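You operate a simulated robot arm through the tools that you are given. There is no shell and no other tool. Be economical: measure what you need, move in short steps, check, and stop when the job is done.

You are at the controls of a simulated two-armed robot. One attempt, no reset.

JOB
Take the blue towel from the island top on the sink side and hang it over the handle of the lower oven door.

It is judged by the outcome, as a careful person would: the job done as asked, and still so three seconds after it is handed in. It fails if anything else is knocked over, pushed out of place, dropped, spilled or broken. Flat cloth is picked up by pressing the open fingertips on it (5 to 10 N) and closing them slowly along it; thin cloth reads only 2 to 8 mm in the jaws.

ROBOT AND FRAMES
Two 7-joint arms with two-finger parallel grippers on one trunk, on a base that drives. Base frame: it is fixed to the floor where the robot stands at the start and does not move with it; the origin is under the middle of the robot, x ahead of it, y to its left, z up; the surface under the hand at the start is at about z = 0.92. Readings come in m, rad, newtons and seconds.
The left shoulder is at the start at [0.124, 0.171, 1.162], the right one opposite. With the tool pointing down near the work surface each hand reaches from about 0.44 to 0.92 m from the robot's upright axis, wherever it stands, measured 20 degrees to its own side. Payload 4.4 kg a hand.
Tool frame (each hand has its own): the origin (TCP) lies between the finger pads and is the grasp point; the fingertips stand 0.023 m ahead of it; z points along the fingers, y is the line along which they close. Largest opening 0.094 m; finger width 0.038, thickness 0.01; the body of the gripper, 0.054 by 0.096 m, starts 0.039 m behind the TCP.
Orientation is told as [roll, pitch, yaw] about the base's x, y, z axes, in that order, counted from this pose: with the fingers straight down and closing along the base's y, the tool's x points along the base's -x, its y along +y and its z along -z.

CONTROLS
- The arms move only by the tool jog_arm. It takes "left_plan", "right_plan" or both (then of equal length, played together; a hand with none holds still); each is a list of rows, each a list of 7 numbers: the shift along the base's x, y, z in units of 150 mm (1.0 is 150 mm), then the turn, a rotation vector about the base's x, y, z in units of 120 degrees (1.0 is 120 degrees), then the closure, from 0 (fully open) to 1 (shut). In form: [[dx, dy, dz, rx, ry, rz, grip], ...]. A call has 1 to 20 rows; each row is the pose to reach, as a shift and turn from the pose commanded when the call began. A call with a number of a shift or a turn outside -1 to 1 is refused whole. Rows are played at 5 a second. More than 0.05 m and 0.15 rad between two rows, or a gripper value outside its range, and nothing of the call is played. Where a pose cannot be reached the arm comes as near as it can. A force on the tool above 40 N (or 10 N above the force at the start of the call, whichever is more), or a blocked arm, ends the call early, and 0.2 s more pass. Each finger travels about 0.072 m/s and halts on what it meets, pressing with about 27 N; the grip force reading is that of the motor and also rises with nothing between the fingers. The clock runs only during rows and for 0.2 s after the last one: add rows that repeat a pose to give the fingers time. It gives the time, the measured TCP pose, the force on the tool (base axes), the opening and the grip force at its end, in the units of the frame above (readings bear some noise), with the torque about the TCP (base axes, N m) and any sound that the robot's microphone picked up.
- Cameras (640 x 400 px; columns grow to the right, rows downward): "scene" is now at [0.2566, -0.0077, 1.3046]; the picture's right is [-0.11, -0.99, 0.00], its down [-0.56, 0.06, -0.82] and it looks along [0.82, -0.09, -0.57] (base axes); focal length 275 px, centre (320, 200). "left" rides on the left gripper at [0.086, -0.016, -0.075] in its tool frame; the picture's right is [0.18, 0.98, 0.00], its down [-0.58, 0.11, -0.81] and it looks along [-0.79, 0.15, 0.59] (tool axes); focal length 243 px, centre (320, 200). "right" rides on the right gripper at [0.086, 0.016, -0.075] in its tool frame; the picture's right is [-0.18, 0.98, 0.00], its down [-0.58, -0.11, -0.81] and it looks along [-0.79, -0.15, 0.59] (tool axes); focal length 243 px, centre (320, 200). There is no depth. A picture from a camera that has moved, and an enlarged one, comes with that camera's place and axes in the base frame and with its lens. The place of the scene camera against the robot may be out by one fixed shift of up to 0.018 m in any direction.
- grab_frame(camera): a new picture of that camera. It takes no simulated time.
- lift_body(by): slides the trunk up (or, below 0, down) by that many m; the arms and the scene camera ride with it, the base frame stays. It gives what a move gives, with no picture.
- drive_base(legs): drives the robot by 1 to 6 legs, each [ahead, left, turn to the left] in m, m and rad, along the robot's own axes; the way and the turn of a leg run together, so that a leg with both is an arc; at most 1.5 m and 3.142 rad a leg. The arms and the cameras ride along, it lands a little off, and it stops where it bumps. It gives what a move gives.
- turn_head(pan, tilt): turns the head with the scene camera to pan (to the left, within 1.396 rad either way) and tilt (down, from -0.506 to 1.204), counted from straight ahead of the robot. It gives what a move gives.
- zoom(camera, box): a new picture of the part [left, top, right, bottom] of that camera's present view, enlarged. It takes no simulated time.
- finish_job(): hands the job in; it is judged then, once.

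Work in short steps. Places have to be worked out from the pictures, the camera data and where the tool is seen: move nearer, look again, correct. Check each grasp and each placing, and mend what went wrong. You have 120 turns and 100 pictures in all, those below and enlarged ones among them. Open the grippers and draw the arms clear of the work before you hand the job in, unless the task says otherwise; then end with one line.

The tools are called by a JSON object that holds its "op" and its "data". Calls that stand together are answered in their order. jog_arm: Moves the arms, as the interface text tells. Its arguments: {"type":"object","properties":{"left_plan":{"type":"array","items":{"type":"array","items":{"type":"number"}}},"right_plan":{"type":"array","items":{"type":"array","items":{"type":"number"}}}},"required":[]} The other tools are called the same way: lift_body (by) slides the trunk up or down; drive_base (legs) drives the base; turn_head (pan, tilt) turns the head that bears the scene camera; grab_frame (camera) takes a picture; zoom (camera, box) takes an enlarged picture of a part of a camera's view; finish_job () hands the job in.

At the start:

```text
t: 0.0
left_eef_pos: [0.6057, 0.1721, 1.0864]
left_orientation: [0.0, 0.002, 0.001]
left_ft_force: [-0.9, 0.4, 0.0]
left_torque: [0.02, -0.01, 0.02]
left_gripper_width: 0.0938
left_gripper_force: 0.0
right_eef_pos: [0.5139, -0.2555, 1.1373]
right_orientation: [-0.001, -0.001, -0.002]
right_ft_force: [-0.3, -0.2, -0.3]
right_torque: [0.0, 0.0, 0.0]
right_gripper_width: 0.0938
right_gripper_force: 0.1
trunk travel left (down, up): [-0.175, 0.213]
robot x, y, heading: [-0.0015, -0.0014, -0.001]
head pan, tilt: [-0.113, 0.6]
```

scene: 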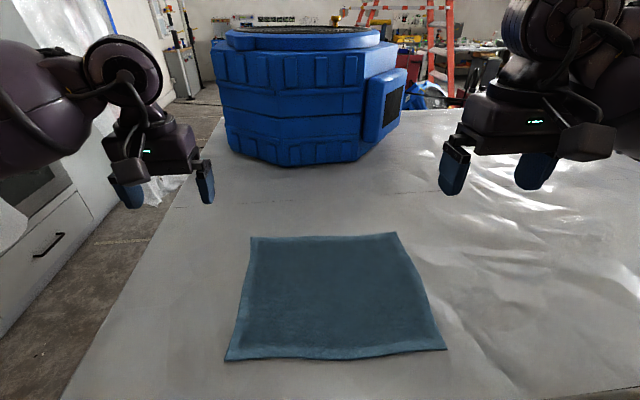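
right: 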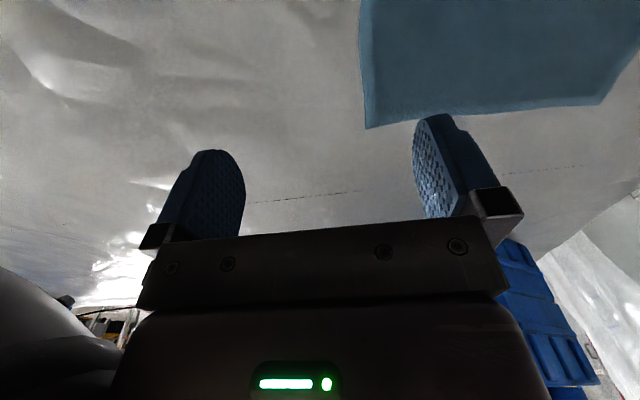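
left: 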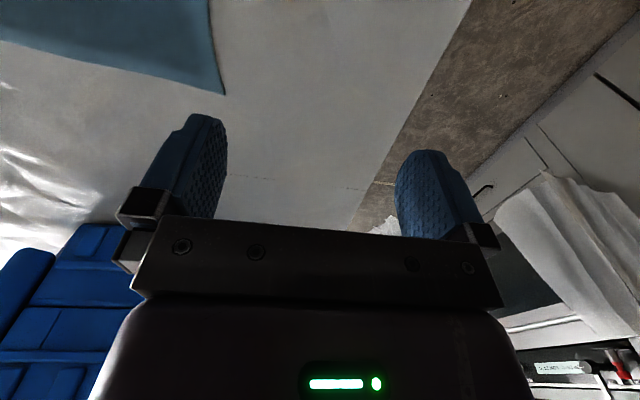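

The towel lies flat in front of me on the island; the ovens seem to be off to the left. I look left for the oven handle.

{"op": "turn_head", "data": {"pan": 1.2, "tilt": 0.5}}

{"op": "grab_frame", "data": {"camera": "scene"}}

{"op": "turn_head", "data": {"pan": 0.6, "tilt": 0.4}}

{"op": "grab_frame", "data": {"camera": "scene"}}

```text
t: 1.5
left_eef_pos: [0.6057, 0.1717, 1.085]
left_orientation: [-0.001, 0.0, 0.0]
left_ft_force: [0.0, 0.7, -0.1]
left_torque: [-0.02, 0.0, 0.02]
left_gripper_width: 0.0939
left_gripper_force: 0.1
right_eef_pos: [0.5138, -0.2563, 1.1373]
right_orientation: [0.001, -0.001, 0.0]
right_ft_force: [0.4, 0.1, -0.4]
right_torque: [-0.01, -0.01, 0.0]
right_gripper_width: 0.0938
right_gripper_force: 0.0
trunk travel left (down, up): [-0.175, 0.213]
robot x, y, heading: [0.0008, -0.0003, 0.002]
head pan, tilt: [1.201, 0.499]
```

```text
96 pictures are left
camera scene: at [0.2017, 0.0871, 1.3137], right [0.93, -0.36, 0.0], down [-0.17, -0.45, -0.88], along [0.32, 0.82, -0.48], focal length 275 px, centre (320, 200)
```

scene: 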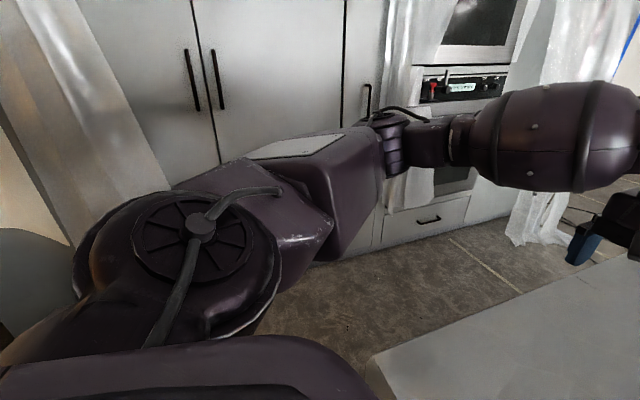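

```text
t: 2.5
left_eef_pos: [0.6048, 0.1714, 1.0859]
left_orientation: [0.0, -0.002, 0.001]
left_ft_force: [-0.1, 0.5, 0.0]
left_torque: [0.02, -0.01, 0.02]
left_gripper_width: 0.094
left_gripper_force: 0.1
right_eef_pos: [0.515, -0.256, 1.1363]
right_orientation: [-0.001, 0.001, 0.001]
right_ft_force: [-0.2, 0.4, -0.2]
right_torque: [0.01, 0.0, 0.03]
right_gripper_width: 0.0939
right_gripper_force: 0.1
trunk travel left (down, up): [-0.175, 0.213]
robot x, y, heading: [-0.0011, -0.0007, -0.001]
head pan, tilt: [0.6, 0.4]
```

```text
95 pictures are left
camera scene: at [0.2451, 0.0547, 1.3229], right [0.57, -0.82, 0.0], down [-0.32, -0.22, -0.92], along [0.76, 0.52, -0.39], focal length 275 px, centre (320, 200)
```

scene: 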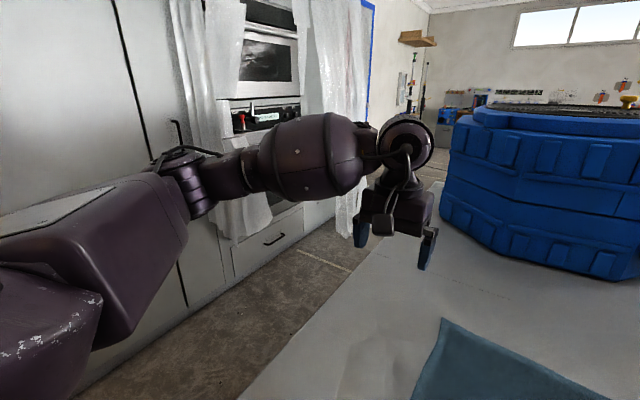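

The oven stack is on the left cabinet run (front near y≈1.48, x≈1.7). I check the other side for a second towel or sink before picking.

{"op": "turn_head", "data": {"pan": -0.9, "tilt": 0.4}}

{"op": "grab_frame", "data": {"camera": "scene"}}

{"op": "turn_head", "data": {"pan": -0.1, "tilt": 0.75}}

{"op": "grab_frame", "data": {"camera": "scene"}}

```text
t: 4.1
left_eef_pos: [0.6059, 0.1725, 1.0853]
left_orientation: [0.0, -0.001, 0.0]
left_ft_force: [0.2, 1.1, -0.1]
left_torque: [0.04, 0.0, 0.0]
left_gripper_width: 0.0942
left_gripper_force: 0.2
right_eef_pos: [0.5131, -0.2565, 1.1376]
right_orientation: [0.002, -0.001, -0.001]
right_ft_force: [0.4, 0.7, -0.9]
right_torque: [0.03, 0.01, -0.01]
right_gripper_width: 0.094
right_gripper_force: 0.1
trunk travel left (down, up): [-0.175, 0.213]
robot x, y, heading: [-0.0005, 0.0016, -0.0]
head pan, tilt: [-0.901, 0.4]
```

```text
94 pictures are left
camera scene: at [0.2264, -0.0702, 1.3229], right [-0.78, -0.62, 0.0], down [-0.24, 0.3, -0.92], along [0.57, -0.72, -0.39], focal length 275 px, centre (320, 200)
```

scene: 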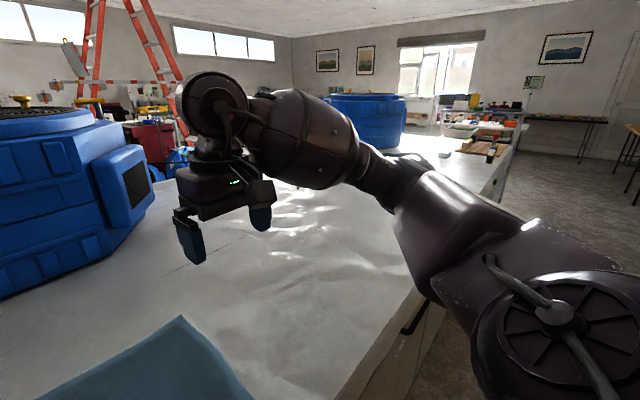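

```text
t: 5.2
left_eef_pos: [0.6059, 0.1712, 1.0858]
left_orientation: [0.0, 0.0, 0.0]
left_ft_force: [-0.5, 0.4, 1.0]
left_torque: [-0.01, -0.02, -0.04]
left_gripper_width: 0.0938
left_gripper_force: 0.0
right_eef_pos: [0.5141, -0.2563, 1.1373]
right_orientation: [-0.002, 0.0, 0.001]
right_ft_force: [0.0, 0.0, 0.7]
right_torque: [-0.01, 0.01, 0.0]
right_gripper_width: 0.094
right_gripper_force: 0.1
trunk travel left (down, up): [-0.175, 0.213]
robot x, y, heading: [-0.0005, -0.0004, -0.0]
head pan, tilt: [-0.099, 0.75]
```

```text
93 pictures are left
camera scene: at [0.2512, -0.006, 1.2918], right [-0.1, -0.99, 0.0], down [-0.68, 0.07, -0.73], along [0.73, -0.07, -0.68], focal length 275 px, centre (320, 200)
```

scene: 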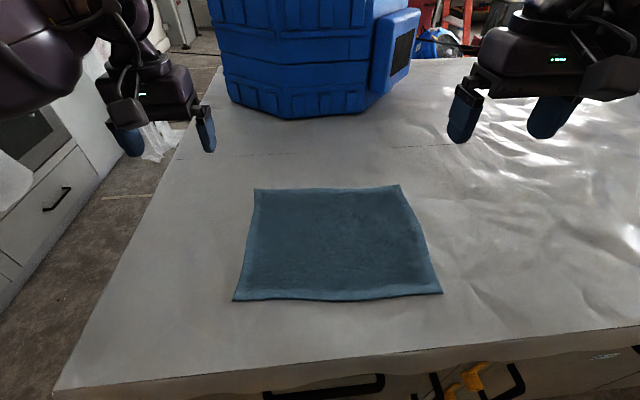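

Only one blue towel, about x 0.44–0.69, y −0.21–0.09. I turn both hands 90° (cameras outward) so they close along x, and bring them above the far edge at about z=1.02.

{"op": "jog_arm", "data": {"left_plan": [[0.03, -0.06, -0.03, 0, 0, -0.0625, 0.2], [0.06, -0.12, -0.06, 0, 0, -0.125, 0.2], [0.08, -0.18, -0.1, 0, 0, -0.1875, 0.3], [0.11, -0.24, -0.13, 0, 0, -0.25, 0.3], [0.14, -0.3, -0.17, 0, 0, -0.3125, 0.3], [0.16, -0.36, -0.2, 0, 0, -0.375, 0.3], [0.19, -0.42, -0.23, 0, 0, -0.4375, 0.3], [0.22, -0.48, -0.27, 0, 0, -0.5, 0.3], [0.24, -0.54, -0.3, 0, 0, -0.5625, 0.3], [0.27, -0.62, -0.34, 0, 0, -0.625, 0.3], [0.3, -0.68, -0.37, 0, 0, -0.6875, 0.3], [0.33, -0.75, -0.42, 0, 0, -0.75, 0.3], [0.33, -0.75, -0.42, 0, 0, -0.75, 0.3]], "right_plan": [[0.07, 0.04, -0.06, 0, 0, 0.0625, 0.2], [0.14, 0.08, -0.12, 0, 0, 0.125, 0.2], [0.21, 0.12, -0.19, 0, 0, 0.1875, 0.3], [0.28, 0.16, -0.25, 0, 0, 0.25, 0.3], [0.35, 0.2, -0.31, 0, 0, 0.3125, 0.3], [0.42, 0.24, -0.37, 0, 0, 0.375, 0.3], [0.49, 0.28, -0.43, 0, 0, 0.4375, 0.3], [0.56, 0.32, -0.5, 0, 0, 0.5, 0.3], [0.63, 0.36, -0.56, 0, 0, 0.5625, 0.3], [0.7, 0.41, -0.62, 0, 0, 0.625, 0.3], [0.77, 0.46, -0.7, 0, 0, 0.6875, 0.3], [0.84, 0.5, -0.77, 0, 0, 0.75, 0.3], [0.84, 0.5, -0.77, 0, 0, 0.75, 0.3]]}}

{"op": "grab_frame", "data": {"camera": "scene"}}

{"op": "grab_frame", "data": {"camera": "left"}}

{"op": "grab_frame", "data": {"camera": "right"}}

```text
t: 8.0
left_eef_pos: [0.4994, 0.0425, 1.0515]
left_orientation: [0.039, -0.001, -1.473]
left_ft_force: [-0.4, 2.7, -0.3]
left_torque: [-0.1, 0.0, 0.0]
left_gripper_width: 0.0657
left_gripper_force: 0.0
left hand out of reach, approached as far as the arm can: row 9, 10, 11, 12, 13
right_eef_pos: [0.4964, -0.0932, 0.9987]
right_orientation: [-0.06, -0.012, 1.482]
right_ft_force: [0.3, 1.1, -2.4]
right_torque: [-0.02, -0.05, -0.03]
right_gripper_width: 0.0655
right_gripper_force: 0.2
right hand out of reach, approached as far as the arm can: row 8, 9, 10, 11, 12, 13
trunk travel left (down, up): [-0.175, 0.213]
robot x, y, heading: [-0.0006, -0.0012, -0.001]
head pan, tilt: [-0.099, 0.75]
```

```text
92 pictures are left
camera scene: at [0.2513, 0.0007, 1.2914], right [-0.1, -1.0, 0.01], down [-0.68, 0.06, -0.73], along [0.73, -0.08, -0.68], focal length 275 px, centre (320, 200)
```

scene: 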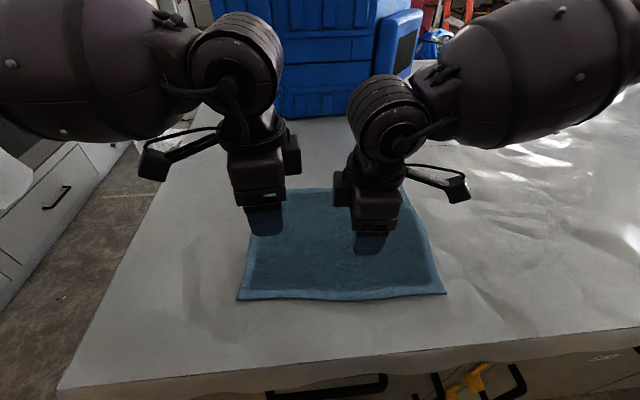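

```text
91 pictures are left
camera left: at [0.473, 0.1262, 1.1259], right [0.96, 0.28, 0.04], down [0.13, -0.57, 0.81], along [0.25, -0.77, -0.58], focal length 243 px, centre (320, 200)
```

left: 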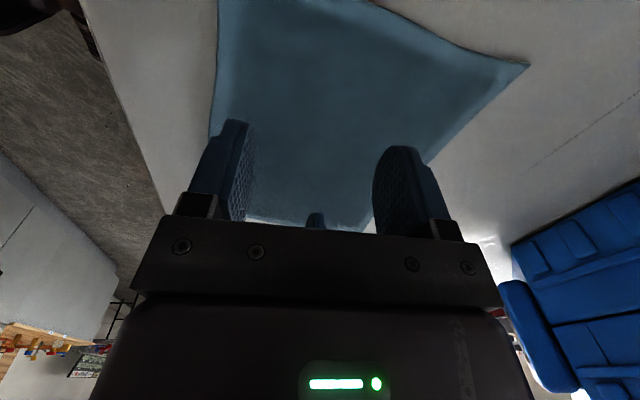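

```text
90 pictures are left
camera right: at [0.4688, -0.1787, 1.0711], right [-0.96, 0.27, -0.06], down [0.11, 0.56, 0.82], along [0.25, 0.78, -0.57], focal length 243 px, centre (320, 200)
```

right: 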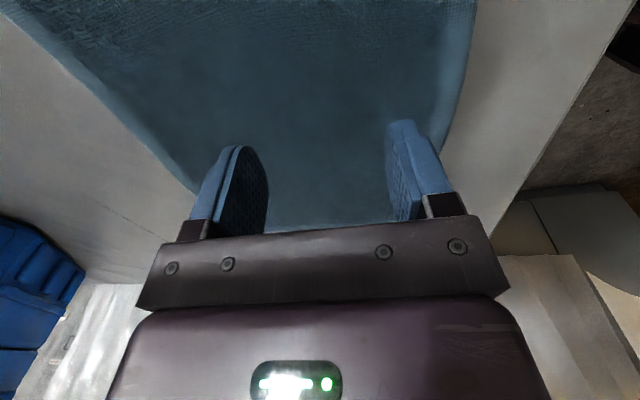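

The 90° yaw cuts the reach, so I go back to unrotated hands (closing along y), which should land over the far corners.

{"op": "jog_arm", "data": {"left_plan": [[0, 0, 0, 0, 0, 0.0625, 0.4], [0, 0, 0, 0, 0, 0.125, 0.4], [0, 0, 0, 0, 0, 0.1875, 0.4], [0, 0, 0, 0, 0, 0.25, 0.4], [0, 0, 0, 0, 0, 0.3125, 0.4], [0, 0, 0, 0, 0, 0.375, 0.4], [0, 0, 0, 0, 0, 0.4375, 0.4], [0, 0, 0, 0, 0, 0.5, 0.4], [0, 0, 0, 0, 0, 0.5625, 0.4], [0, 0, 0, 0, 0, 0.625, 0.4], [0, 0, 0, 0, 0, 0.6875, 0.4], [0, 0, 0, 0, 0, 0.75, 0.4], [0, 0, 0, 0, 0, 0.75, 0.4]], "right_plan": [[0, 0, 0, 0, 0, -0.0625, 0.4], [0, 0, 0, 0, 0, -0.125, 0.4], [0, 0, 0, 0, 0, -0.1875, 0.4], [0, 0, 0, 0, 0, -0.25, 0.4], [0, 0, 0, 0, 0, -0.3125, 0.4], [0, 0, 0, 0, 0, -0.375, 0.4], [0, 0, 0, 0, 0, -0.4375, 0.4], [0, 0, 0, 0, 0, -0.5, 0.4], [0, 0, 0, 0, 0, -0.5625, 0.4], [0, 0, 0, 0, 0, -0.625, 0.4], [0, 0, 0, 0, 0, -0.6875, 0.4], [0, 0, 0, 0, 0, -0.75, 0.4], [0, 0, 0, 0, 0, -0.75, 0.4]]}}

{"op": "grab_frame", "data": {"camera": "scene"}}

{"op": "grab_frame", "data": {"camera": "left"}}

{"op": "grab_frame", "data": {"camera": "right"}}

```text
t: 10.8
left_eef_pos: [0.5008, 0.0336, 1.0512]
left_orientation: [0.039, 0.007, 0.093]
left_ft_force: [0.5, -0.3, 0.0]
left_torque: [0.0, -0.01, 0.0]
left_gripper_width: 0.0564
left_gripper_force: 0.0
right_eef_pos: [0.4973, -0.0919, 0.993]
right_orientation: [-0.057, -0.014, -0.093]
right_ft_force: [-0.8, -0.9, -1.2]
right_torque: [0.0, 0.0, 0.0]
right_gripper_width: 0.0565
right_gripper_force: 0.0
trunk travel left (down, up): [-0.175, 0.213]
robot x, y, heading: [-0.003, -0.0038, -0.0]
head pan, tilt: [-0.099, 0.75]
```

```text
89 pictures are left
camera scene: at [0.2511, -0.0059, 1.2918], right [-0.1, -1.0, 0.0], down [-0.68, 0.07, -0.73], along [0.73, -0.07, -0.68], focal length 275 px, centre (320, 200)
```

scene: 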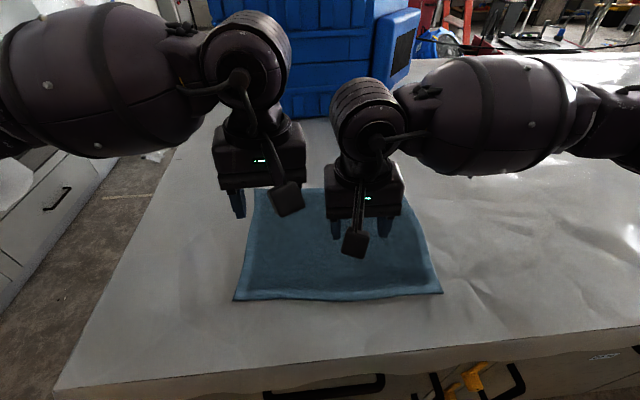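

```text
88 pictures are left
camera left: at [0.4174, 0.0064, 1.1276], right [-0.28, 0.96, 0.04], down [0.58, 0.13, 0.81], along [0.77, 0.25, -0.59], focal length 243 px, centre (320, 200)
```

left: 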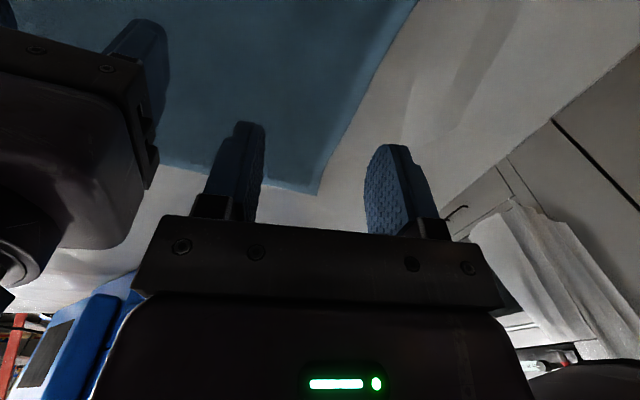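

```text
87 pictures are left
camera right: at [0.4129, -0.0642, 1.0658], right [0.27, 0.96, -0.05], down [0.56, -0.11, 0.82], along [0.78, -0.26, -0.57], focal length 243 px, centre (320, 200)
```

right: 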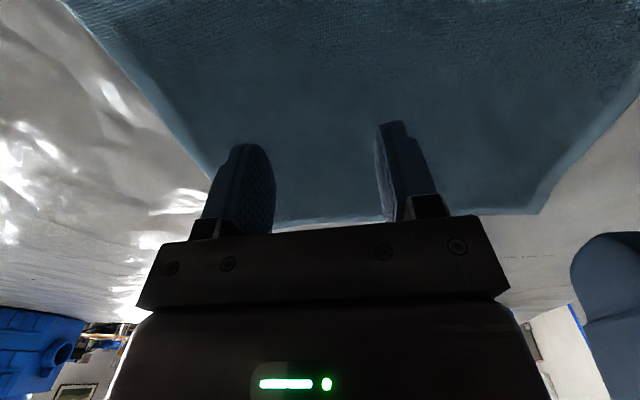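

The clamped pose became the new reference. I move to the far corners: left (0.65, 0.05), right (0.65, −0.17), squaring the orientation.

{"op": "jog_arm", "data": {"left_plan": [[0.2, 0.02, 0.0, -0.004, 0, -0.009, 0.4], [0.4, 0.04, 0.0, -0.008, 0, -0.018, 0.4], [0.6, 0.06, -0.1, -0.012, 0, -0.027, 0.4], [0.8, 0.09, -0.2, -0.016, -0.002, -0.036, 0.4], [1.0, 0.11, -0.34, -0.019, -0.003, -0.044, 0.4], [1.0, 0.11, -0.34, -0.019, -0.003, -0.044, 0.4]], "right_plan": [[0.2, -0.1, 0.05, 0.005, 0.001, 0.009, 0.4], [0.4, -0.2, 0.05, 0.01, 0.002, 0.018, 0.4], [0.6, -0.3, 0.05, 0.015, 0.004, 0.027, 0.4], [0.8, -0.4, 0.05, 0.02, 0.005, 0.036, 0.4], [1.0, -0.52, 0.05, 0.027, 0.007, 0.044, 0.4], [1.0, -0.52, 0.05, 0.027, 0.007, 0.044, 0.4]]}}

{"op": "grab_frame", "data": {"camera": "scene"}}

{"op": "grab_frame", "data": {"camera": "left"}}

{"op": "grab_frame", "data": {"camera": "right"}}

```text
t: 12.2
left_eef_pos: [0.6495, 0.0514, 1.0014]
left_orientation: [0.0, -0.001, 0.0]
left_ft_force: [-0.6, -0.6, 0.3]
left_torque: [-0.01, 0.0, 0.0]
left_gripper_width: 0.0563
left_gripper_force: 0.0
right_eef_pos: [0.648, -0.1693, 1.0027]
right_orientation: [-0.001, 0.003, 0.002]
right_ft_force: [-0.4, -0.8, 0.1]
right_torque: [-0.02, 0.02, 0.01]
right_gripper_width: 0.0564
right_gripper_force: 0.1
trunk travel left (down, up): [-0.175, 0.213]
robot x, y, heading: [0.0002, 0.0036, 0.001]
head pan, tilt: [-0.099, 0.75]
```

```text
86 pictures are left
camera scene: at [0.2504, -0.0058, 1.2921], right [-0.1, -1.0, 0.0], down [-0.68, 0.07, -0.73], along [0.73, -0.07, -0.68], focal length 275 px, centre (320, 200)
```

scene: 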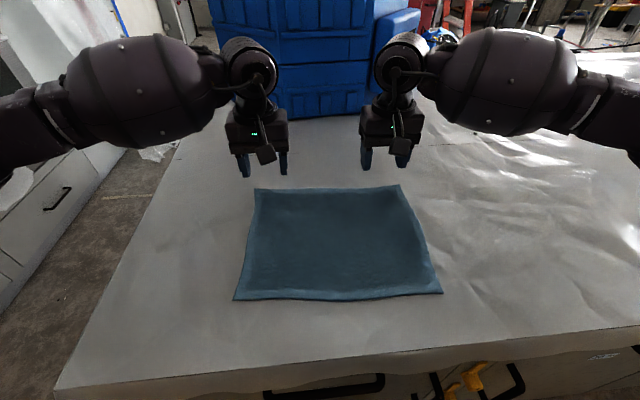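

```text
85 pictures are left
camera left: at [0.5638, 0.0348, 1.0768], right [-0.18, 0.98, 0.0], down [0.58, 0.11, 0.81], along [0.79, 0.15, -0.59], focal length 243 px, centre (320, 200)
```

left: 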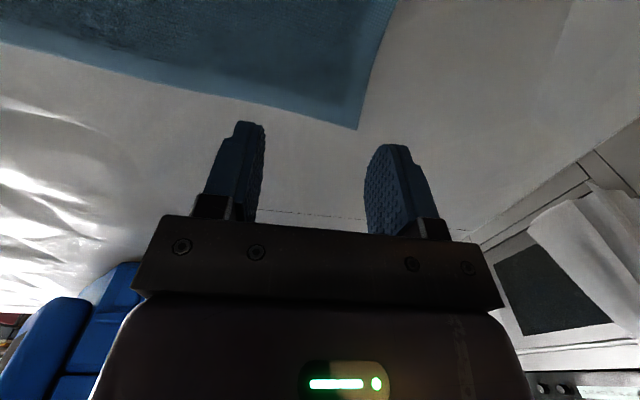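

```text
84 pictures are left
camera right: at [0.5625, -0.1533, 1.0764], right [0.18, 0.98, 0.0], down [0.58, -0.11, 0.81], along [0.79, -0.15, -0.59], focal length 243 px, centre (320, 200)
```

right: 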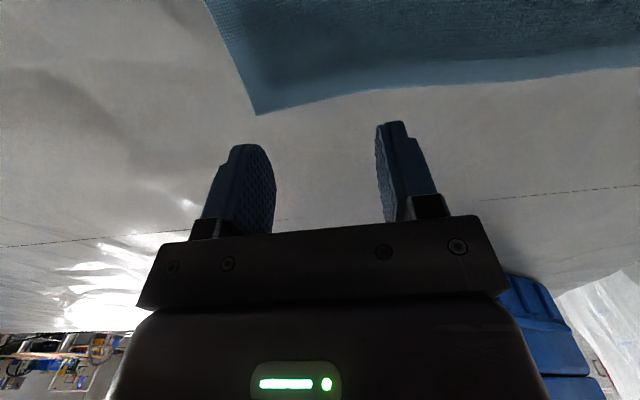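

Hand cameras put the far corners at about (0.675, 0.086) and (0.66, −0.219). I shift slightly inward and lower to just above the cloth.

{"op": "jog_arm", "data": {"left_plan": [[0, -0.1, -0.1, 0, 0, 0, 0.4], [0, -0.1, -0.22, 0, 0, 0, 0.4], [0, -0.1, -0.33, 0, 0, 0, 0.4], [0, -0.1, -0.33, 0, 0, 0, 0.4]], "right_plan": [[-0.06, 0.03, -0.1, 0, 0, 0, 0.4], [-0.06, 0.03, -0.22, 0, 0, 0, 0.4], [-0.06, 0.03, -0.34, 0, 0, 0, 0.4], [-0.06, 0.03, -0.34, 0, 0, 0, 0.4]]}}

{"op": "grab_frame", "data": {"camera": "left"}}

{"op": "grab_frame", "data": {"camera": "right"}}

```text
t: 13.2
left_eef_pos: [0.6505, 0.0363, 0.9509]
left_orientation: [0.003, 0.001, 0.0]
left_ft_force: [-0.3, 0.1, -0.8]
left_torque: [0.03, -0.04, 0.02]
left_gripper_width: 0.0564
left_gripper_force: 0.0
right_eef_pos: [0.6391, -0.1658, 0.9504]
right_orientation: [-0.001, 0.003, 0.001]
right_ft_force: [0.4, -0.1, -0.8]
right_torque: [0.02, -0.02, -0.01]
right_gripper_width: 0.0562
right_gripper_force: 0.0
trunk travel left (down, up): [-0.175, 0.213]
robot x, y, heading: [0.0052, -0.0029, 0.001]
head pan, tilt: [-0.099, 0.75]
```

```text
83 pictures are left
camera left: at [0.5646, 0.0196, 1.0271], right [-0.18, 0.98, 0.0], down [0.58, 0.11, 0.81], along [0.79, 0.15, -0.59], focal length 243 px, centre (320, 200)
```

left: 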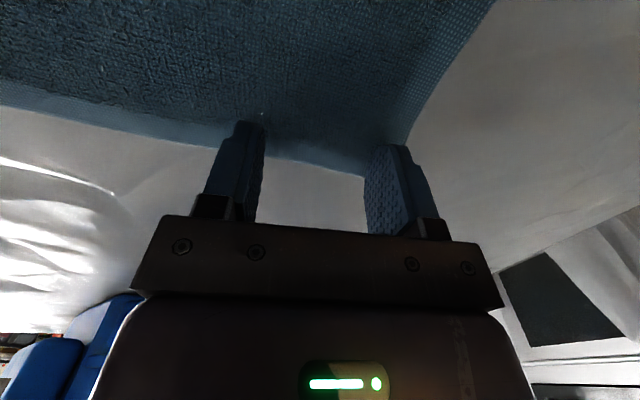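

```text
82 pictures are left
camera right: at [0.5532, -0.149, 1.0253], right [0.18, 0.98, 0.0], down [0.58, -0.11, 0.81], along [0.79, -0.15, -0.59], focal length 243 px, centre (320, 200)
```

right: 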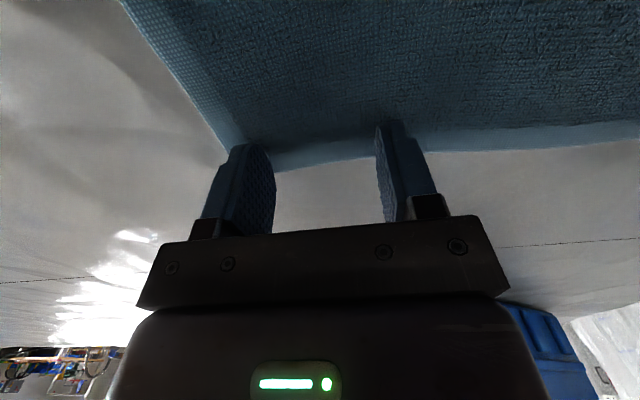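

Far edge lies just at the outer rim of the fingers; I shift back a few mm and press down gently.

{"op": "jog_arm", "data": {"left_plan": [[-0.06, 0, 0, 0, 0, 0, 0.4], [-0.06, 0, -0.03, 0, 0, 0, 0.4], [-0.06, 0, -0.05, 0, 0, 0, 0.4], [-0.06, 0, -0.06, 0, 0, 0, 0.4]], "right_plan": [[-0.05, 0, 0, 0, 0, 0, 0.4], [-0.05, 0, -0.03, 0, 0, 0, 0.4], [-0.05, 0, -0.05, 0, 0, 0, 0.4], [-0.05, 0, -0.06, 0, 0, 0, 0.4]]}}

```text
t: 14.2
left_eef_pos: [0.6419, 0.036, 0.9476]
left_orientation: [-0.002, -0.007, -0.001]
left_ft_force: [2.6, -1.2, 10.6]
left_torque: [0.0, -0.07, -0.03]
left_gripper_width: 0.0564
left_gripper_force: 0.1
right_eef_pos: [0.6309, -0.1662, 0.9457]
right_orientation: [-0.002, -0.005, 0.001]
right_ft_force: [4.2, 0.4, 22.9]
right_torque: [0.07, -0.05, 0.01]
right_gripper_width: 0.0563
right_gripper_force: 0.0
trunk travel left (down, up): [-0.175, 0.213]
robot x, y, heading: [0.0005, -0.0026, -0.001]
head pan, tilt: [-0.099, 0.75]
```

Contact: 10.6 N left, 23 N right. I ease both to about 8 N, then close slowly while pressed.

{"op": "jog_arm", "data": {"left_plan": [[0, 0, 0.005, 0, 0, 0, 0.4], [0, 0, 0.005, 0, 0, 0, 0.4]], "right_plan": [[0, 0, 0.02, 0, 0, 0, 0.4], [0, 0, 0.02, 0, 0, 0, 0.4]]}}

```text
t: 14.8
left_eef_pos: [0.6427, 0.0362, 0.946]
left_orientation: [0.001, -0.004, 0.001]
left_ft_force: [3.4, 1.5, 18.8]
left_torque: [0.05, -0.1, -0.01]
left_gripper_width: 0.0564
left_gripper_force: 0.0
right_eef_pos: [0.6294, -0.1657, 0.946]
right_orientation: [-0.004, 0.0, 0.0]
right_ft_force: [4.7, 1.8, 19.5]
right_torque: [0.13, -0.13, -0.01]
right_gripper_width: 0.0562
right_gripper_force: 0.0
trunk travel left (down, up): [-0.175, 0.213]
robot x, y, heading: [0.0006, -0.0, -0.001]
head pan, tilt: [-0.099, 0.75]
```

Still about 19 N each; ease up 2–3 mm more.

{"op": "jog_arm", "data": {"left_plan": [[0, 0, 0.015, 0, 0, 0, 0.4], [0, 0, 0.015, 0, 0, 0, 0.4]], "right_plan": [[0, 0, 0.015, 0, 0, 0, 0.4], [0, 0, 0.015, 0, 0, 0, 0.4]]}}

```text
t: 15.4
left_eef_pos: [0.6419, 0.0348, 0.9455]
left_orientation: [0.001, -0.002, 0.002]
left_ft_force: [2.7, 1.9, 16.1]
left_torque: [0.04, -0.08, -0.02]
left_gripper_width: 0.0561
left_gripper_force: 0.1
right_eef_pos: [0.63, -0.1655, 0.9463]
right_orientation: [-0.001, 0.003, 0.001]
right_ft_force: [2.1, 3.1, 12.2]
right_torque: [0.15, -0.09, -0.01]
right_gripper_width: 0.0564
right_gripper_force: 0.1
trunk travel left (down, up): [-0.175, 0.213]
robot x, y, heading: [0.0016, -0.002, -0.001]
head pan, tilt: [-0.099, 0.75]
```

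Left 16 N, right 12 N; a final ease and then slow closing along the cloth.

{"op": "jog_arm", "data": {"left_plan": [[0, 0, 0.016, 0, 0, 0, 0.4], [0, 0, 0.016, 0, 0, 0, 0.45], [0, 0, 0.016, 0, 0, 0, 0.5], [0, 0, 0.016, 0, 0, 0, 0.55], [0, 0, 0.016, 0, 0, 0, 0.6], [0, 0, 0.016, 0, 0, 0, 0.65], [0, 0, 0.016, 0, 0, 0, 0.7], [0, 0, 0.016, 0, 0, 0, 0.75], [0, 0, 0.016, 0, 0, 0, 0.8], [0, 0, 0.016, 0, 0, 0, 0.85], [0, 0, 0.016, 0, 0, 0, 0.9], [0, 0, 0.016, 0, 0, 0, 0.95], [0, 0, 0.016, 0, 0, 0, 1], [0, 0, 0.016, 0, 0, 0, 1], [0, 0, 0.016, 0, 0, 0, 1]], "right_plan": [[0, 0, 0.006, 0, 0, 0, 0.4], [0, 0, 0.006, 0, 0, 0, 0.45], [0, 0, 0.006, 0, 0, 0, 0.5], [0, 0, 0.006, 0, 0, 0, 0.55], [0, 0, 0.006, 0, 0, 0, 0.6], [0, 0, 0.006, 0, 0, 0, 0.65], [0, 0, 0.006, 0, 0, 0, 0.7], [0, 0, 0.006, 0, 0, 0, 0.75], [0, 0, 0.006, 0, 0, 0, 0.8], [0, 0, 0.006, 0, 0, 0, 0.85], [0, 0, 0.006, 0, 0, 0, 0.9], [0, 0, 0.006, 0, 0, 0, 0.95], [0, 0, 0.006, 0, 0, 0, 1], [0, 0, 0.006, 0, 0, 0, 1], [0, 0, 0.006, 0, 0, 0, 1]]}}

{"op": "grab_frame", "data": {"camera": "left"}}

{"op": "grab_frame", "data": {"camera": "right"}}

```text
t: 18.6
left_eef_pos: [0.6434, 0.0347, 0.9489]
left_orientation: [0.001, 0.0, 0.0]
left_ft_force: [0.8, -10.0, 5.9]
left_torque: [-0.24, 0.01, -0.1]
left_gripper_width: 0.004
left_gripper_force: 27.1
right_eef_pos: [0.6309, -0.1674, 0.9467]
right_orientation: [-0.002, 0.003, 0.001]
right_ft_force: [0.2, 9.8, 2.8]
right_torque: [0.2, 0.0, 0.06]
right_gripper_width: 0.0057
right_gripper_force: 27.0
trunk travel left (down, up): [-0.175, 0.213]
robot x, y, heading: [-0.0, 0.0013, -0.0]
head pan, tilt: [-0.099, 0.75]
```

```text
81 pictures are left
camera left: at [0.5562, 0.0179, 1.0241], right [-0.18, 0.98, 0.0], down [0.58, 0.11, 0.81], along [0.79, 0.15, -0.59], focal length 243 px, centre (320, 200)
```

left: 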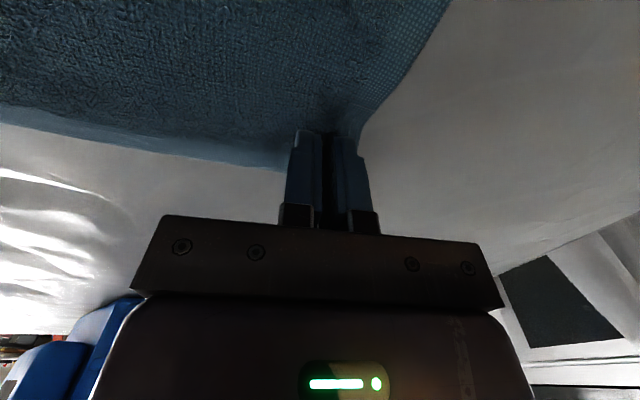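

```text
80 pictures are left
camera right: at [0.5452, -0.1508, 1.022], right [0.18, 0.98, 0.0], down [0.58, -0.11, 0.8], along [0.79, -0.15, -0.59], focal length 243 px, centre (320, 200)
```

right: 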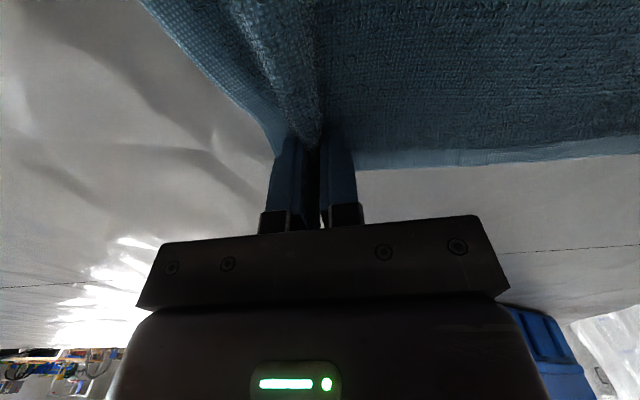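

Both hands hold cloth (4 and 5.7 mm). There is 10 N of tension between them, so I move each inward a bit and lift 0.15 m.

{"op": "jog_arm", "data": {"left_plan": [[0, -0.05, 0.05, 0, 0, 0, 1], [0, -0.05, 0.15, 0, 0, 0, 1], [0, -0.05, 0.3, 0, 0, 0, 1], [0, -0.05, 0.45, 0, 0, 0, 1], [0, -0.05, 0.6, 0, 0, 0, 1], [0, -0.05, 0.75, 0, 0, 0, 1], [0, -0.05, 0.9, 0, 0, 0, 1], [0, -0.05, 1, 0, 0, 0, 1]], "right_plan": [[0, 0.05, 0.05, 0, 0, 0, 1], [0, 0.05, 0.15, 0, 0, 0, 1], [0, 0.05, 0.3, 0, 0, 0, 1], [0, 0.05, 0.45, 0, 0, 0, 1], [0, 0.05, 0.6, 0, 0, 0, 1], [0, 0.05, 0.75, 0, 0, 0, 1], [0, 0.05, 0.9, 0, 0, 0, 1], [0, 0.05, 1, 0, 0, 0, 1]]}}

{"op": "grab_frame", "data": {"camera": "scene"}}

```text
t: 20.4
left_eef_pos: [0.6426, 0.0288, 1.0987]
left_orientation: [0.0, -0.001, -0.001]
left_ft_force: [-0.1, 0.7, -1.1]
left_torque: [0.02, 0.04, -0.02]
left_gripper_width: 0.0031
left_gripper_force: 26.6
right_eef_pos: [0.6316, -0.1584, 1.097]
right_orientation: [-0.002, 0.004, 0.003]
right_ft_force: [-0.6, 1.0, 0.1]
right_torque: [0.0, -0.01, -0.01]
right_gripper_width: 0.0052
right_gripper_force: 27.2
trunk travel left (down, up): [-0.175, 0.213]
robot x, y, heading: [0.0028, -0.0007, 0.0]
head pan, tilt: [-0.099, 0.75]
```

```text
79 pictures are left
camera scene: at [0.2509, -0.0059, 1.2919], right [-0.1, -1.0, 0.0], down [-0.68, 0.07, -0.73], along [0.73, -0.07, -0.68], focal length 275 px, centre (320, 200)
```

scene: 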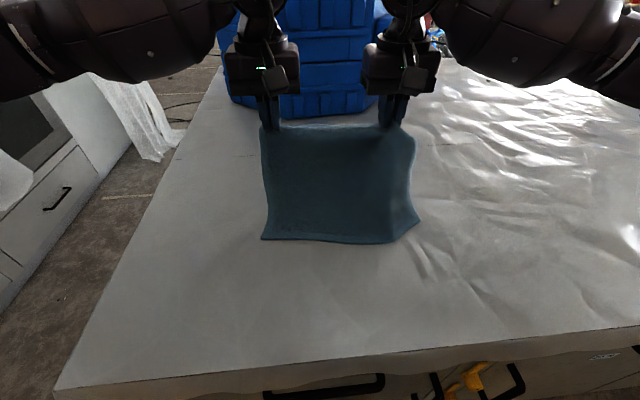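

Towel hangs nicely between the hands. I raise the trunk so it clears the island.

{"op": "lift_body", "data": {"by": 0.14}}

{"op": "grab_frame", "data": {"camera": "scene"}}

```text
t: 22.1
left_eef_pos: [0.6428, 0.027, 1.236]
left_orientation: [0.002, 0.002, 0.0]
left_ft_force: [0.3, -0.9, 0.0]
left_torque: [0.02, -0.02, 0.01]
left_gripper_width: 0.003
left_gripper_force: 27.4
right_eef_pos: [0.6324, -0.1586, 1.2364]
right_orientation: [-0.002, 0.005, 0.002]
right_ft_force: [1.2, -0.6, -0.9]
right_torque: [-0.02, 0.0, -0.02]
right_gripper_width: 0.005
right_gripper_force: 26.5
trunk travel left (down, up): [-0.315, 0.073]
robot x, y, heading: [0.0029, 0.0025, 0.001]
head pan, tilt: [-0.099, 0.75]
```

```text
78 pictures are left
camera scene: at [0.1604, -0.006, 1.4415], right [-0.1, -1.0, 0.0], down [-0.68, 0.07, -0.73], along [0.73, -0.07, -0.68], focal length 275 px, centre (320, 200)
```

scene: 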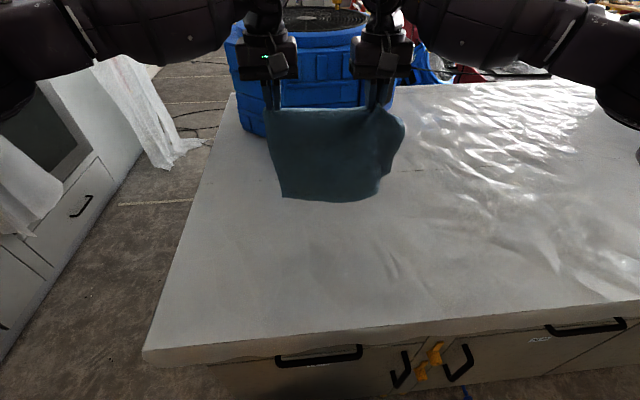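

Towel clear of the top. I back up a little, turn left to face the cabinet run, and look.

{"op": "drive_base", "data": {"legs": [[-0.2, 0, 0], [0, 0, 1.571]]}}

{"op": "turn_head", "data": {"pan": -0.6, "tilt": 0.5}}

{"op": "grab_frame", "data": {"camera": "scene"}}

```text
t: 27.6
left_eef_pos: [-0.2472, 0.6408, 1.2383]
left_orientation: [0.001, -0.001, 1.599]
left_ft_force: [0.4, -0.5, 0.2]
left_torque: [0.0, 0.02, -0.03]
left_gripper_width: 0.0028
left_gripper_force: 26.8
right_eef_pos: [-0.0603, 0.6362, 1.2363]
right_orientation: [-0.002, 0.004, 1.601]
right_ft_force: [0.5, -0.2, -0.8]
right_torque: [0.01, -0.01, -0.09]
right_gripper_width: 0.0048
right_gripper_force: 27.3
trunk travel left (down, up): [-0.315, 0.073]
robot x, y, heading: [-0.2015, -0.0025, 1.592]
head pan, tilt: [-0.099, 0.75]
```

```text
t: 28.5
left_eef_pos: [-0.2471, 0.6417, 1.2375]
left_orientation: [0.002, 0.0, 1.597]
left_ft_force: [-0.1, -0.1, 0.2]
left_torque: [0.02, -0.02, -0.07]
left_gripper_width: 0.0025
left_gripper_force: 27.1
right_eef_pos: [-0.0598, 0.634, 1.2361]
right_orientation: [-0.001, 0.003, 1.599]
right_ft_force: [1.0, -0.9, -0.2]
right_torque: [0.0, 0.01, -0.08]
right_gripper_width: 0.0049
right_gripper_force: 26.6
trunk travel left (down, up): [-0.315, 0.073]
robot x, y, heading: [-0.2015, -0.0033, 1.597]
head pan, tilt: [-0.6, 0.499]
```

```text
77 pictures are left
camera scene: at [-0.1382, 0.1396, 1.4636], right [0.84, -0.54, 0.0], down [-0.26, -0.4, -0.88], along [0.48, 0.74, -0.48], focal length 275 px, centre (320, 200)
```

scene: 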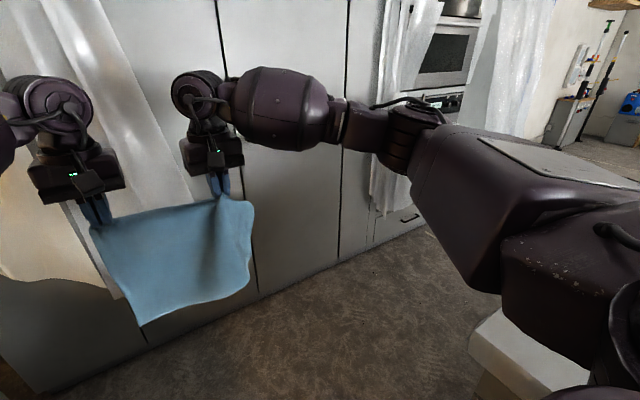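

Cabinet front is at y≈1.46. I drive ahead 0.6 m into the aisle and then sidestep toward the oven, short of the curtain.

{"op": "drive_base", "data": {"legs": [[0, 0, -0.024], [0.6, 0, 0], [0, -0.9, 0]]}}

{"op": "grab_frame", "data": {"camera": "scene"}}

```text
t: 40.2
left_eef_pos: [0.6704, 1.2546, 1.2371]
left_orientation: [0.003, 0.001, 1.59]
left_ft_force: [-0.2, -0.7, 0.1]
left_torque: [0.02, 0.02, -0.09]
left_gripper_width: 0.0028
left_gripper_force: 26.7
right_eef_pos: [0.8579, 1.2461, 1.2366]
right_orientation: [-0.003, 0.003, 1.59]
right_ft_force: [0.1, 0.2, 0.6]
right_torque: [0.0, -0.01, -0.1]
right_gripper_width: 0.0052
right_gripper_force: 26.5
trunk travel left (down, up): [-0.315, 0.073]
robot x, y, heading: [0.7112, 0.6134, 1.59]
head pan, tilt: [-0.6, 0.499]
```

```text
76 pictures are left
camera scene: at [0.7765, 0.7521, 1.4637], right [0.84, -0.55, 0.0], down [-0.26, -0.4, -0.88], along [0.48, 0.73, -0.48], focal length 275 px, centre (320, 200)
```

scene: 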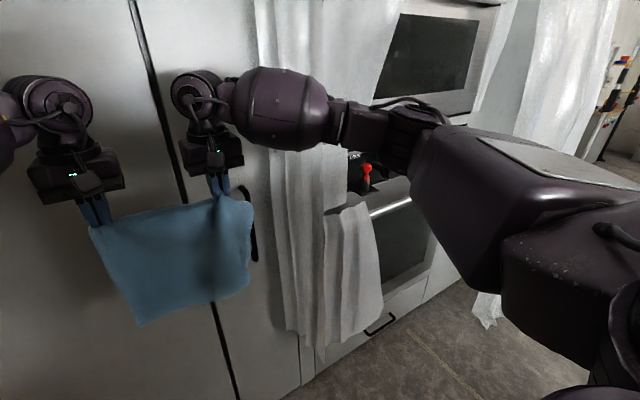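

The lower oven's bar handle is seen at about z≈0.90, x≈1.5+, with a white cloth hanging at its left part. I back off slightly and sidestep further to view it squarely.

{"op": "drive_base", "data": {"legs": [[-0.05, 0, -0.019], [0, -0.65, 0]]}}

{"op": "turn_head", "data": {"pan": -0.25, "tilt": 0.65}}

{"op": "grab_frame", "data": {"camera": "scene"}}

```text
t: 46.9
left_eef_pos: [1.3324, 1.2031, 1.2377]
left_orientation: [0.002, -0.001, 1.567]
left_ft_force: [-0.7, 0.1, 0.6]
left_torque: [-0.02, 0.01, -0.05]
left_gripper_width: 0.0028
left_gripper_force: 26.6
right_eef_pos: [1.5172, 1.1903, 1.2367]
right_orientation: [-0.001, 0.004, 1.568]
right_ft_force: [-0.3, -0.1, -1.2]
right_torque: [-0.02, -0.03, -0.04]
right_gripper_width: 0.0048
right_gripper_force: 27.1
trunk travel left (down, up): [-0.315, 0.073]
robot x, y, heading: [1.3584, 0.5618, 1.573]
head pan, tilt: [-0.6, 0.499]
```

```text
t: 47.7
left_eef_pos: [1.3304, 1.2029, 1.2373]
left_orientation: [0.002, -0.001, 1.567]
left_ft_force: [-0.4, -0.2, -1.3]
left_torque: [-0.01, -0.01, -0.01]
left_gripper_width: 0.0027
left_gripper_force: 26.7
right_eef_pos: [1.5169, 1.1927, 1.2361]
right_orientation: [-0.002, 0.005, 1.569]
right_ft_force: [-0.4, -0.2, -0.1]
right_torque: [0.03, -0.01, -0.03]
right_gripper_width: 0.0051
right_gripper_force: 26.9
trunk travel left (down, up): [-0.315, 0.073]
robot x, y, heading: [1.354, 0.5602, 1.569]
head pan, tilt: [-0.25, 0.649]
```

```text
75 pictures are left
camera scene: at [1.3948, 0.7084, 1.4503], right [0.97, -0.25, 0.0], down [-0.15, -0.58, -0.8], along [0.2, 0.77, -0.6], focal length 275 px, centre (320, 200)
```

scene: 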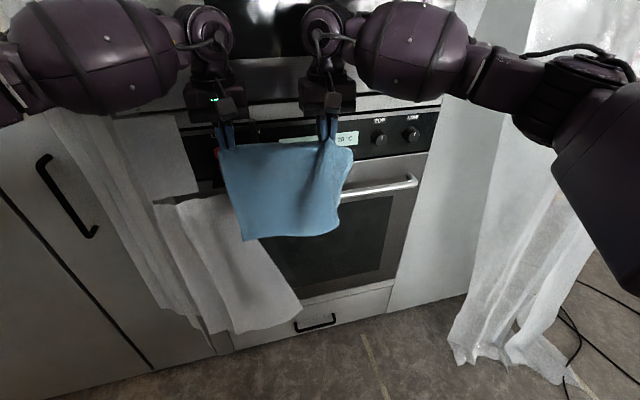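

The handle bar runs to its right end at about x≈1.89, z≈0.93; the white cloth covers only its left part. I sidestep 0.2 m right to center on the free part and re-measure.

{"op": "drive_base", "data": {"legs": [[0, -0.22, 0]]}}

{"op": "turn_head", "data": {"pan": 0.0, "tilt": 0.6}}

{"op": "grab_frame", "data": {"camera": "scene"}}

{"op": "grab_frame", "data": {"camera": "right"}}

{"op": "grab_frame", "data": {"camera": "left"}}

```text
t: 50.2
left_eef_pos: [1.5489, 1.2034, 1.2376]
left_orientation: [0.002, -0.002, 1.57]
left_ft_force: [-0.3, -0.3, 0.2]
left_torque: [-0.03, -0.01, -0.05]
left_gripper_width: 0.0026
left_gripper_force: 27.0
right_eef_pos: [1.7365, 1.1915, 1.2364]
right_orientation: [-0.002, 0.005, 1.571]
right_ft_force: [-0.3, -0.6, -0.3]
right_torque: [-0.02, 0.0, -0.06]
right_gripper_width: 0.0047
right_gripper_force: 26.9
trunk travel left (down, up): [-0.315, 0.073]
robot x, y, heading: [1.5758, 0.5588, 1.569]
head pan, tilt: [-0.25, 0.649]
```

```text
t: 51.0
left_eef_pos: [1.5483, 1.203, 1.2377]
left_orientation: [0.002, 0.0, 1.57]
left_ft_force: [0.1, 0.2, -0.2]
left_torque: [0.01, 0.03, -0.02]
left_gripper_width: 0.0028
left_gripper_force: 27.5
right_eef_pos: [1.7356, 1.1924, 1.2365]
right_orientation: [-0.001, 0.004, 1.569]
right_ft_force: [0.1, -0.1, 0.0]
right_torque: [0.01, 0.01, -0.04]
right_gripper_width: 0.0047
right_gripper_force: 27.2
trunk travel left (down, up): [-0.315, 0.073]
robot x, y, heading: [1.5758, 0.5615, 1.572]
head pan, tilt: [0.0, 0.6]
```

```text
74 pictures are left
camera scene: at [1.593, 0.7122, 1.4546], right [1.0, 0.0, 0.0], down [0.0, -0.57, -0.82], along [0.0, 0.82, -0.57], focal length 275 px, centre (320, 200)
```

scene: 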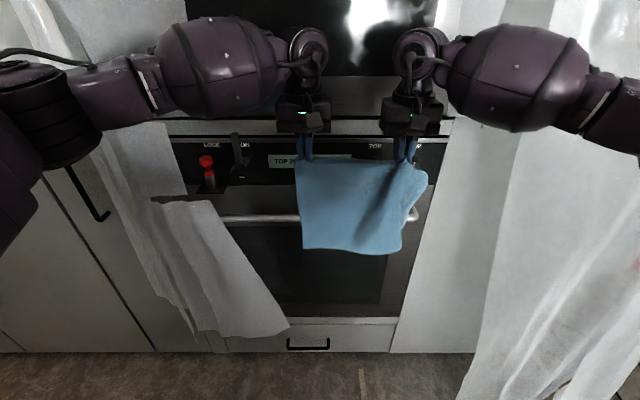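

```text
73 pictures are left
camera right: at [1.7199, 1.1053, 1.3118], right [-0.98, 0.18, 0.0], down [0.11, 0.58, 0.8], along [0.15, 0.79, -0.59], focal length 243 px, centre (320, 200)
```

right: 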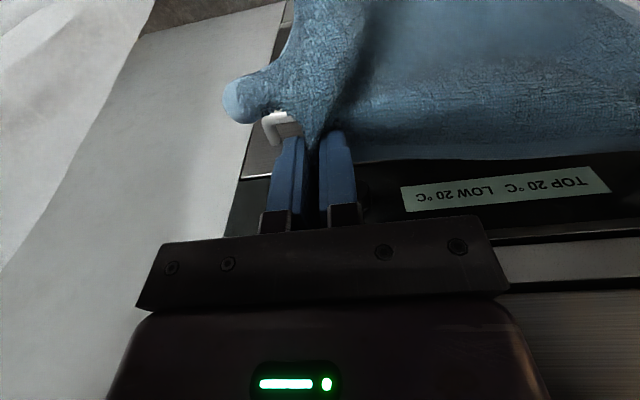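

```text
72 pictures are left
camera left: at [1.5655, 1.116, 1.3137], right [-0.98, -0.18, 0.0], down [-0.11, 0.58, 0.81], along [-0.15, 0.79, -0.59], focal length 243 px, centre (320, 200)
```

left: 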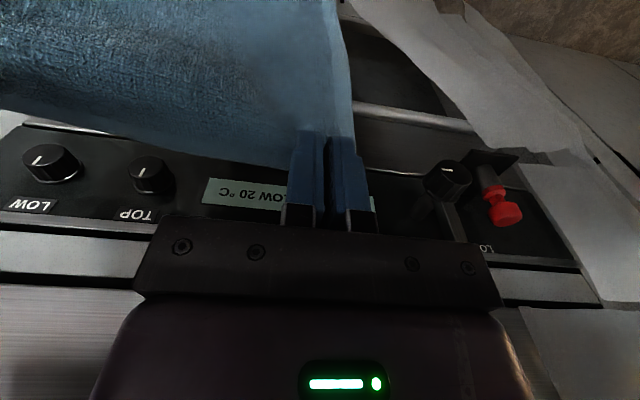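

Triangulating: bar at about y≈1.315, z≈0.985, panel/door face at y≈1.365; knobs sit right of x≈1.7 and left of x≈1.42, so I'll hang at x≈1.46–1.72. I tilt both hands 50° (fingers toward the oven), raise 7 cm and shift 5 cm left.

{"op": "jog_arm", "data": {"left_plan": [[-0.04, 0, 0.06, 0.06, 0, 0, 1], [-0.08, 0, 0.12, 0.12, 0, 0, 1], [-0.12, 0, 0.18, 0.18, 0, 0, 1], [-0.17, 0, 0.24, 0.24, 0, 0, 1], [-0.22, 0, 0.3, 0.3, 0, 0, 1], [-0.27, 0, 0.38, 0.36, 0, 0, 1], [-0.33, 0, 0.46, 0.42, 0, 0, 1], [-0.33, 0, 0.46, 0.42, 0, 0, 1]], "right_plan": [[-0.04, 0, 0.06, 0.06, 0, 0, 1], [-0.08, 0, 0.12, 0.12, 0, 0, 1], [-0.12, 0.02, 0.18, 0.18, 0, 0, 1], [-0.17, 0.03, 0.24, 0.24, 0, 0, 1], [-0.22, 0.04, 0.3, 0.3, 0, 0, 1], [-0.27, 0.05, 0.38, 0.36, 0, 0, 1], [-0.33, 0.07, 0.46, 0.42, 0, 0, 1], [-0.33, 0.07, 0.46, 0.42, 0, 0, 1]]}}

{"op": "grab_frame", "data": {"camera": "scene"}}

{"op": "grab_frame", "data": {"camera": "left"}}

{"op": "grab_frame", "data": {"camera": "right"}}

```text
t: 52.8
left_eef_pos: [1.5006, 1.2044, 1.3065]
left_orientation: [0.002, -0.882, 1.568]
left_ft_force: [0.8, -0.3, -0.4]
left_torque: [-0.03, 0.01, -0.04]
left_gripper_width: 0.0026
left_gripper_force: 26.8
right_eef_pos: [1.6874, 1.2024, 1.3074]
right_orientation: [-0.002, -0.878, 1.571]
right_ft_force: [1.0, 0.3, 0.8]
right_torque: [-0.01, -0.02, 0.0]
right_gripper_width: 0.0051
right_gripper_force: 26.8
trunk travel left (down, up): [-0.315, 0.073]
robot x, y, heading: [1.577, 0.5601, 1.571]
head pan, tilt: [0.0, 0.6]
```

```text
71 pictures are left
camera scene: at [1.5937, 0.7125, 1.4545], right [1.0, 0.0, 0.0], down [0.0, -0.57, -0.82], along [0.0, 0.82, -0.57], focal length 275 px, centre (320, 200)
```

scene: 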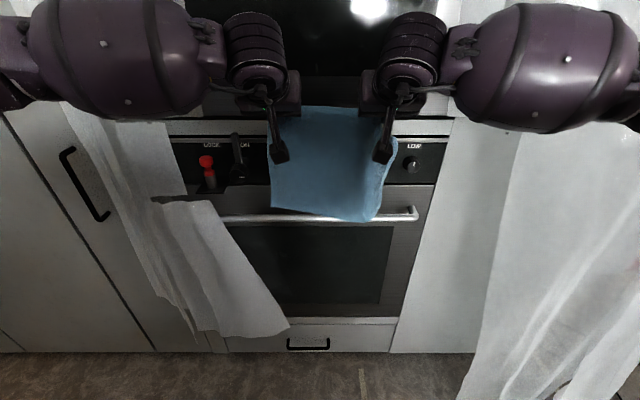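

```text
70 pictures are left
camera left: at [1.5169, 1.0912, 1.289], right [-0.98, -0.12, -0.14], down [-0.11, -0.25, 0.96], along [-0.15, 0.96, 0.23], focal length 243 px, centre (320, 200)
```

left: 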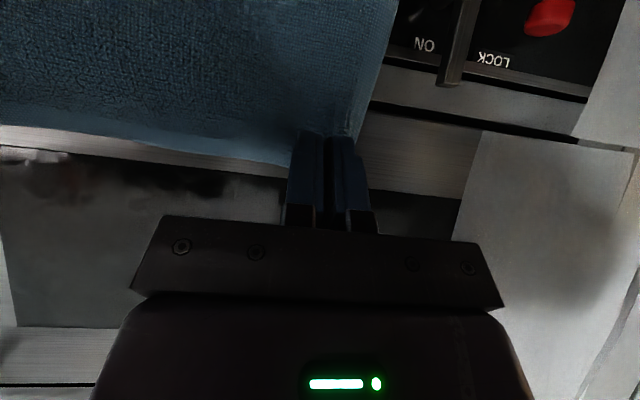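

```text
69 pictures are left
camera right: at [1.6712, 1.0898, 1.2878], right [-0.98, 0.12, 0.14], down [0.11, -0.25, 0.96], along [0.15, 0.96, 0.23], focal length 243 px, centre (320, 200)
```

right: 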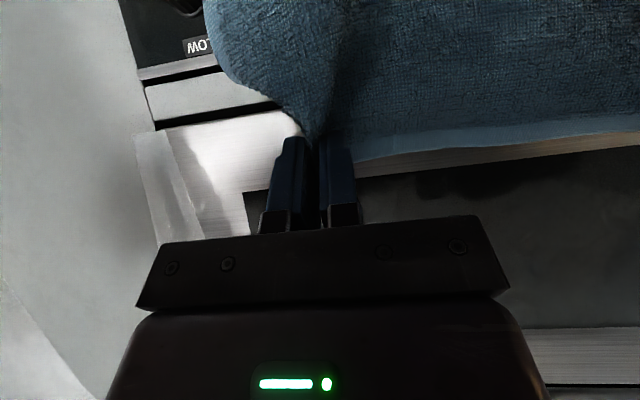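

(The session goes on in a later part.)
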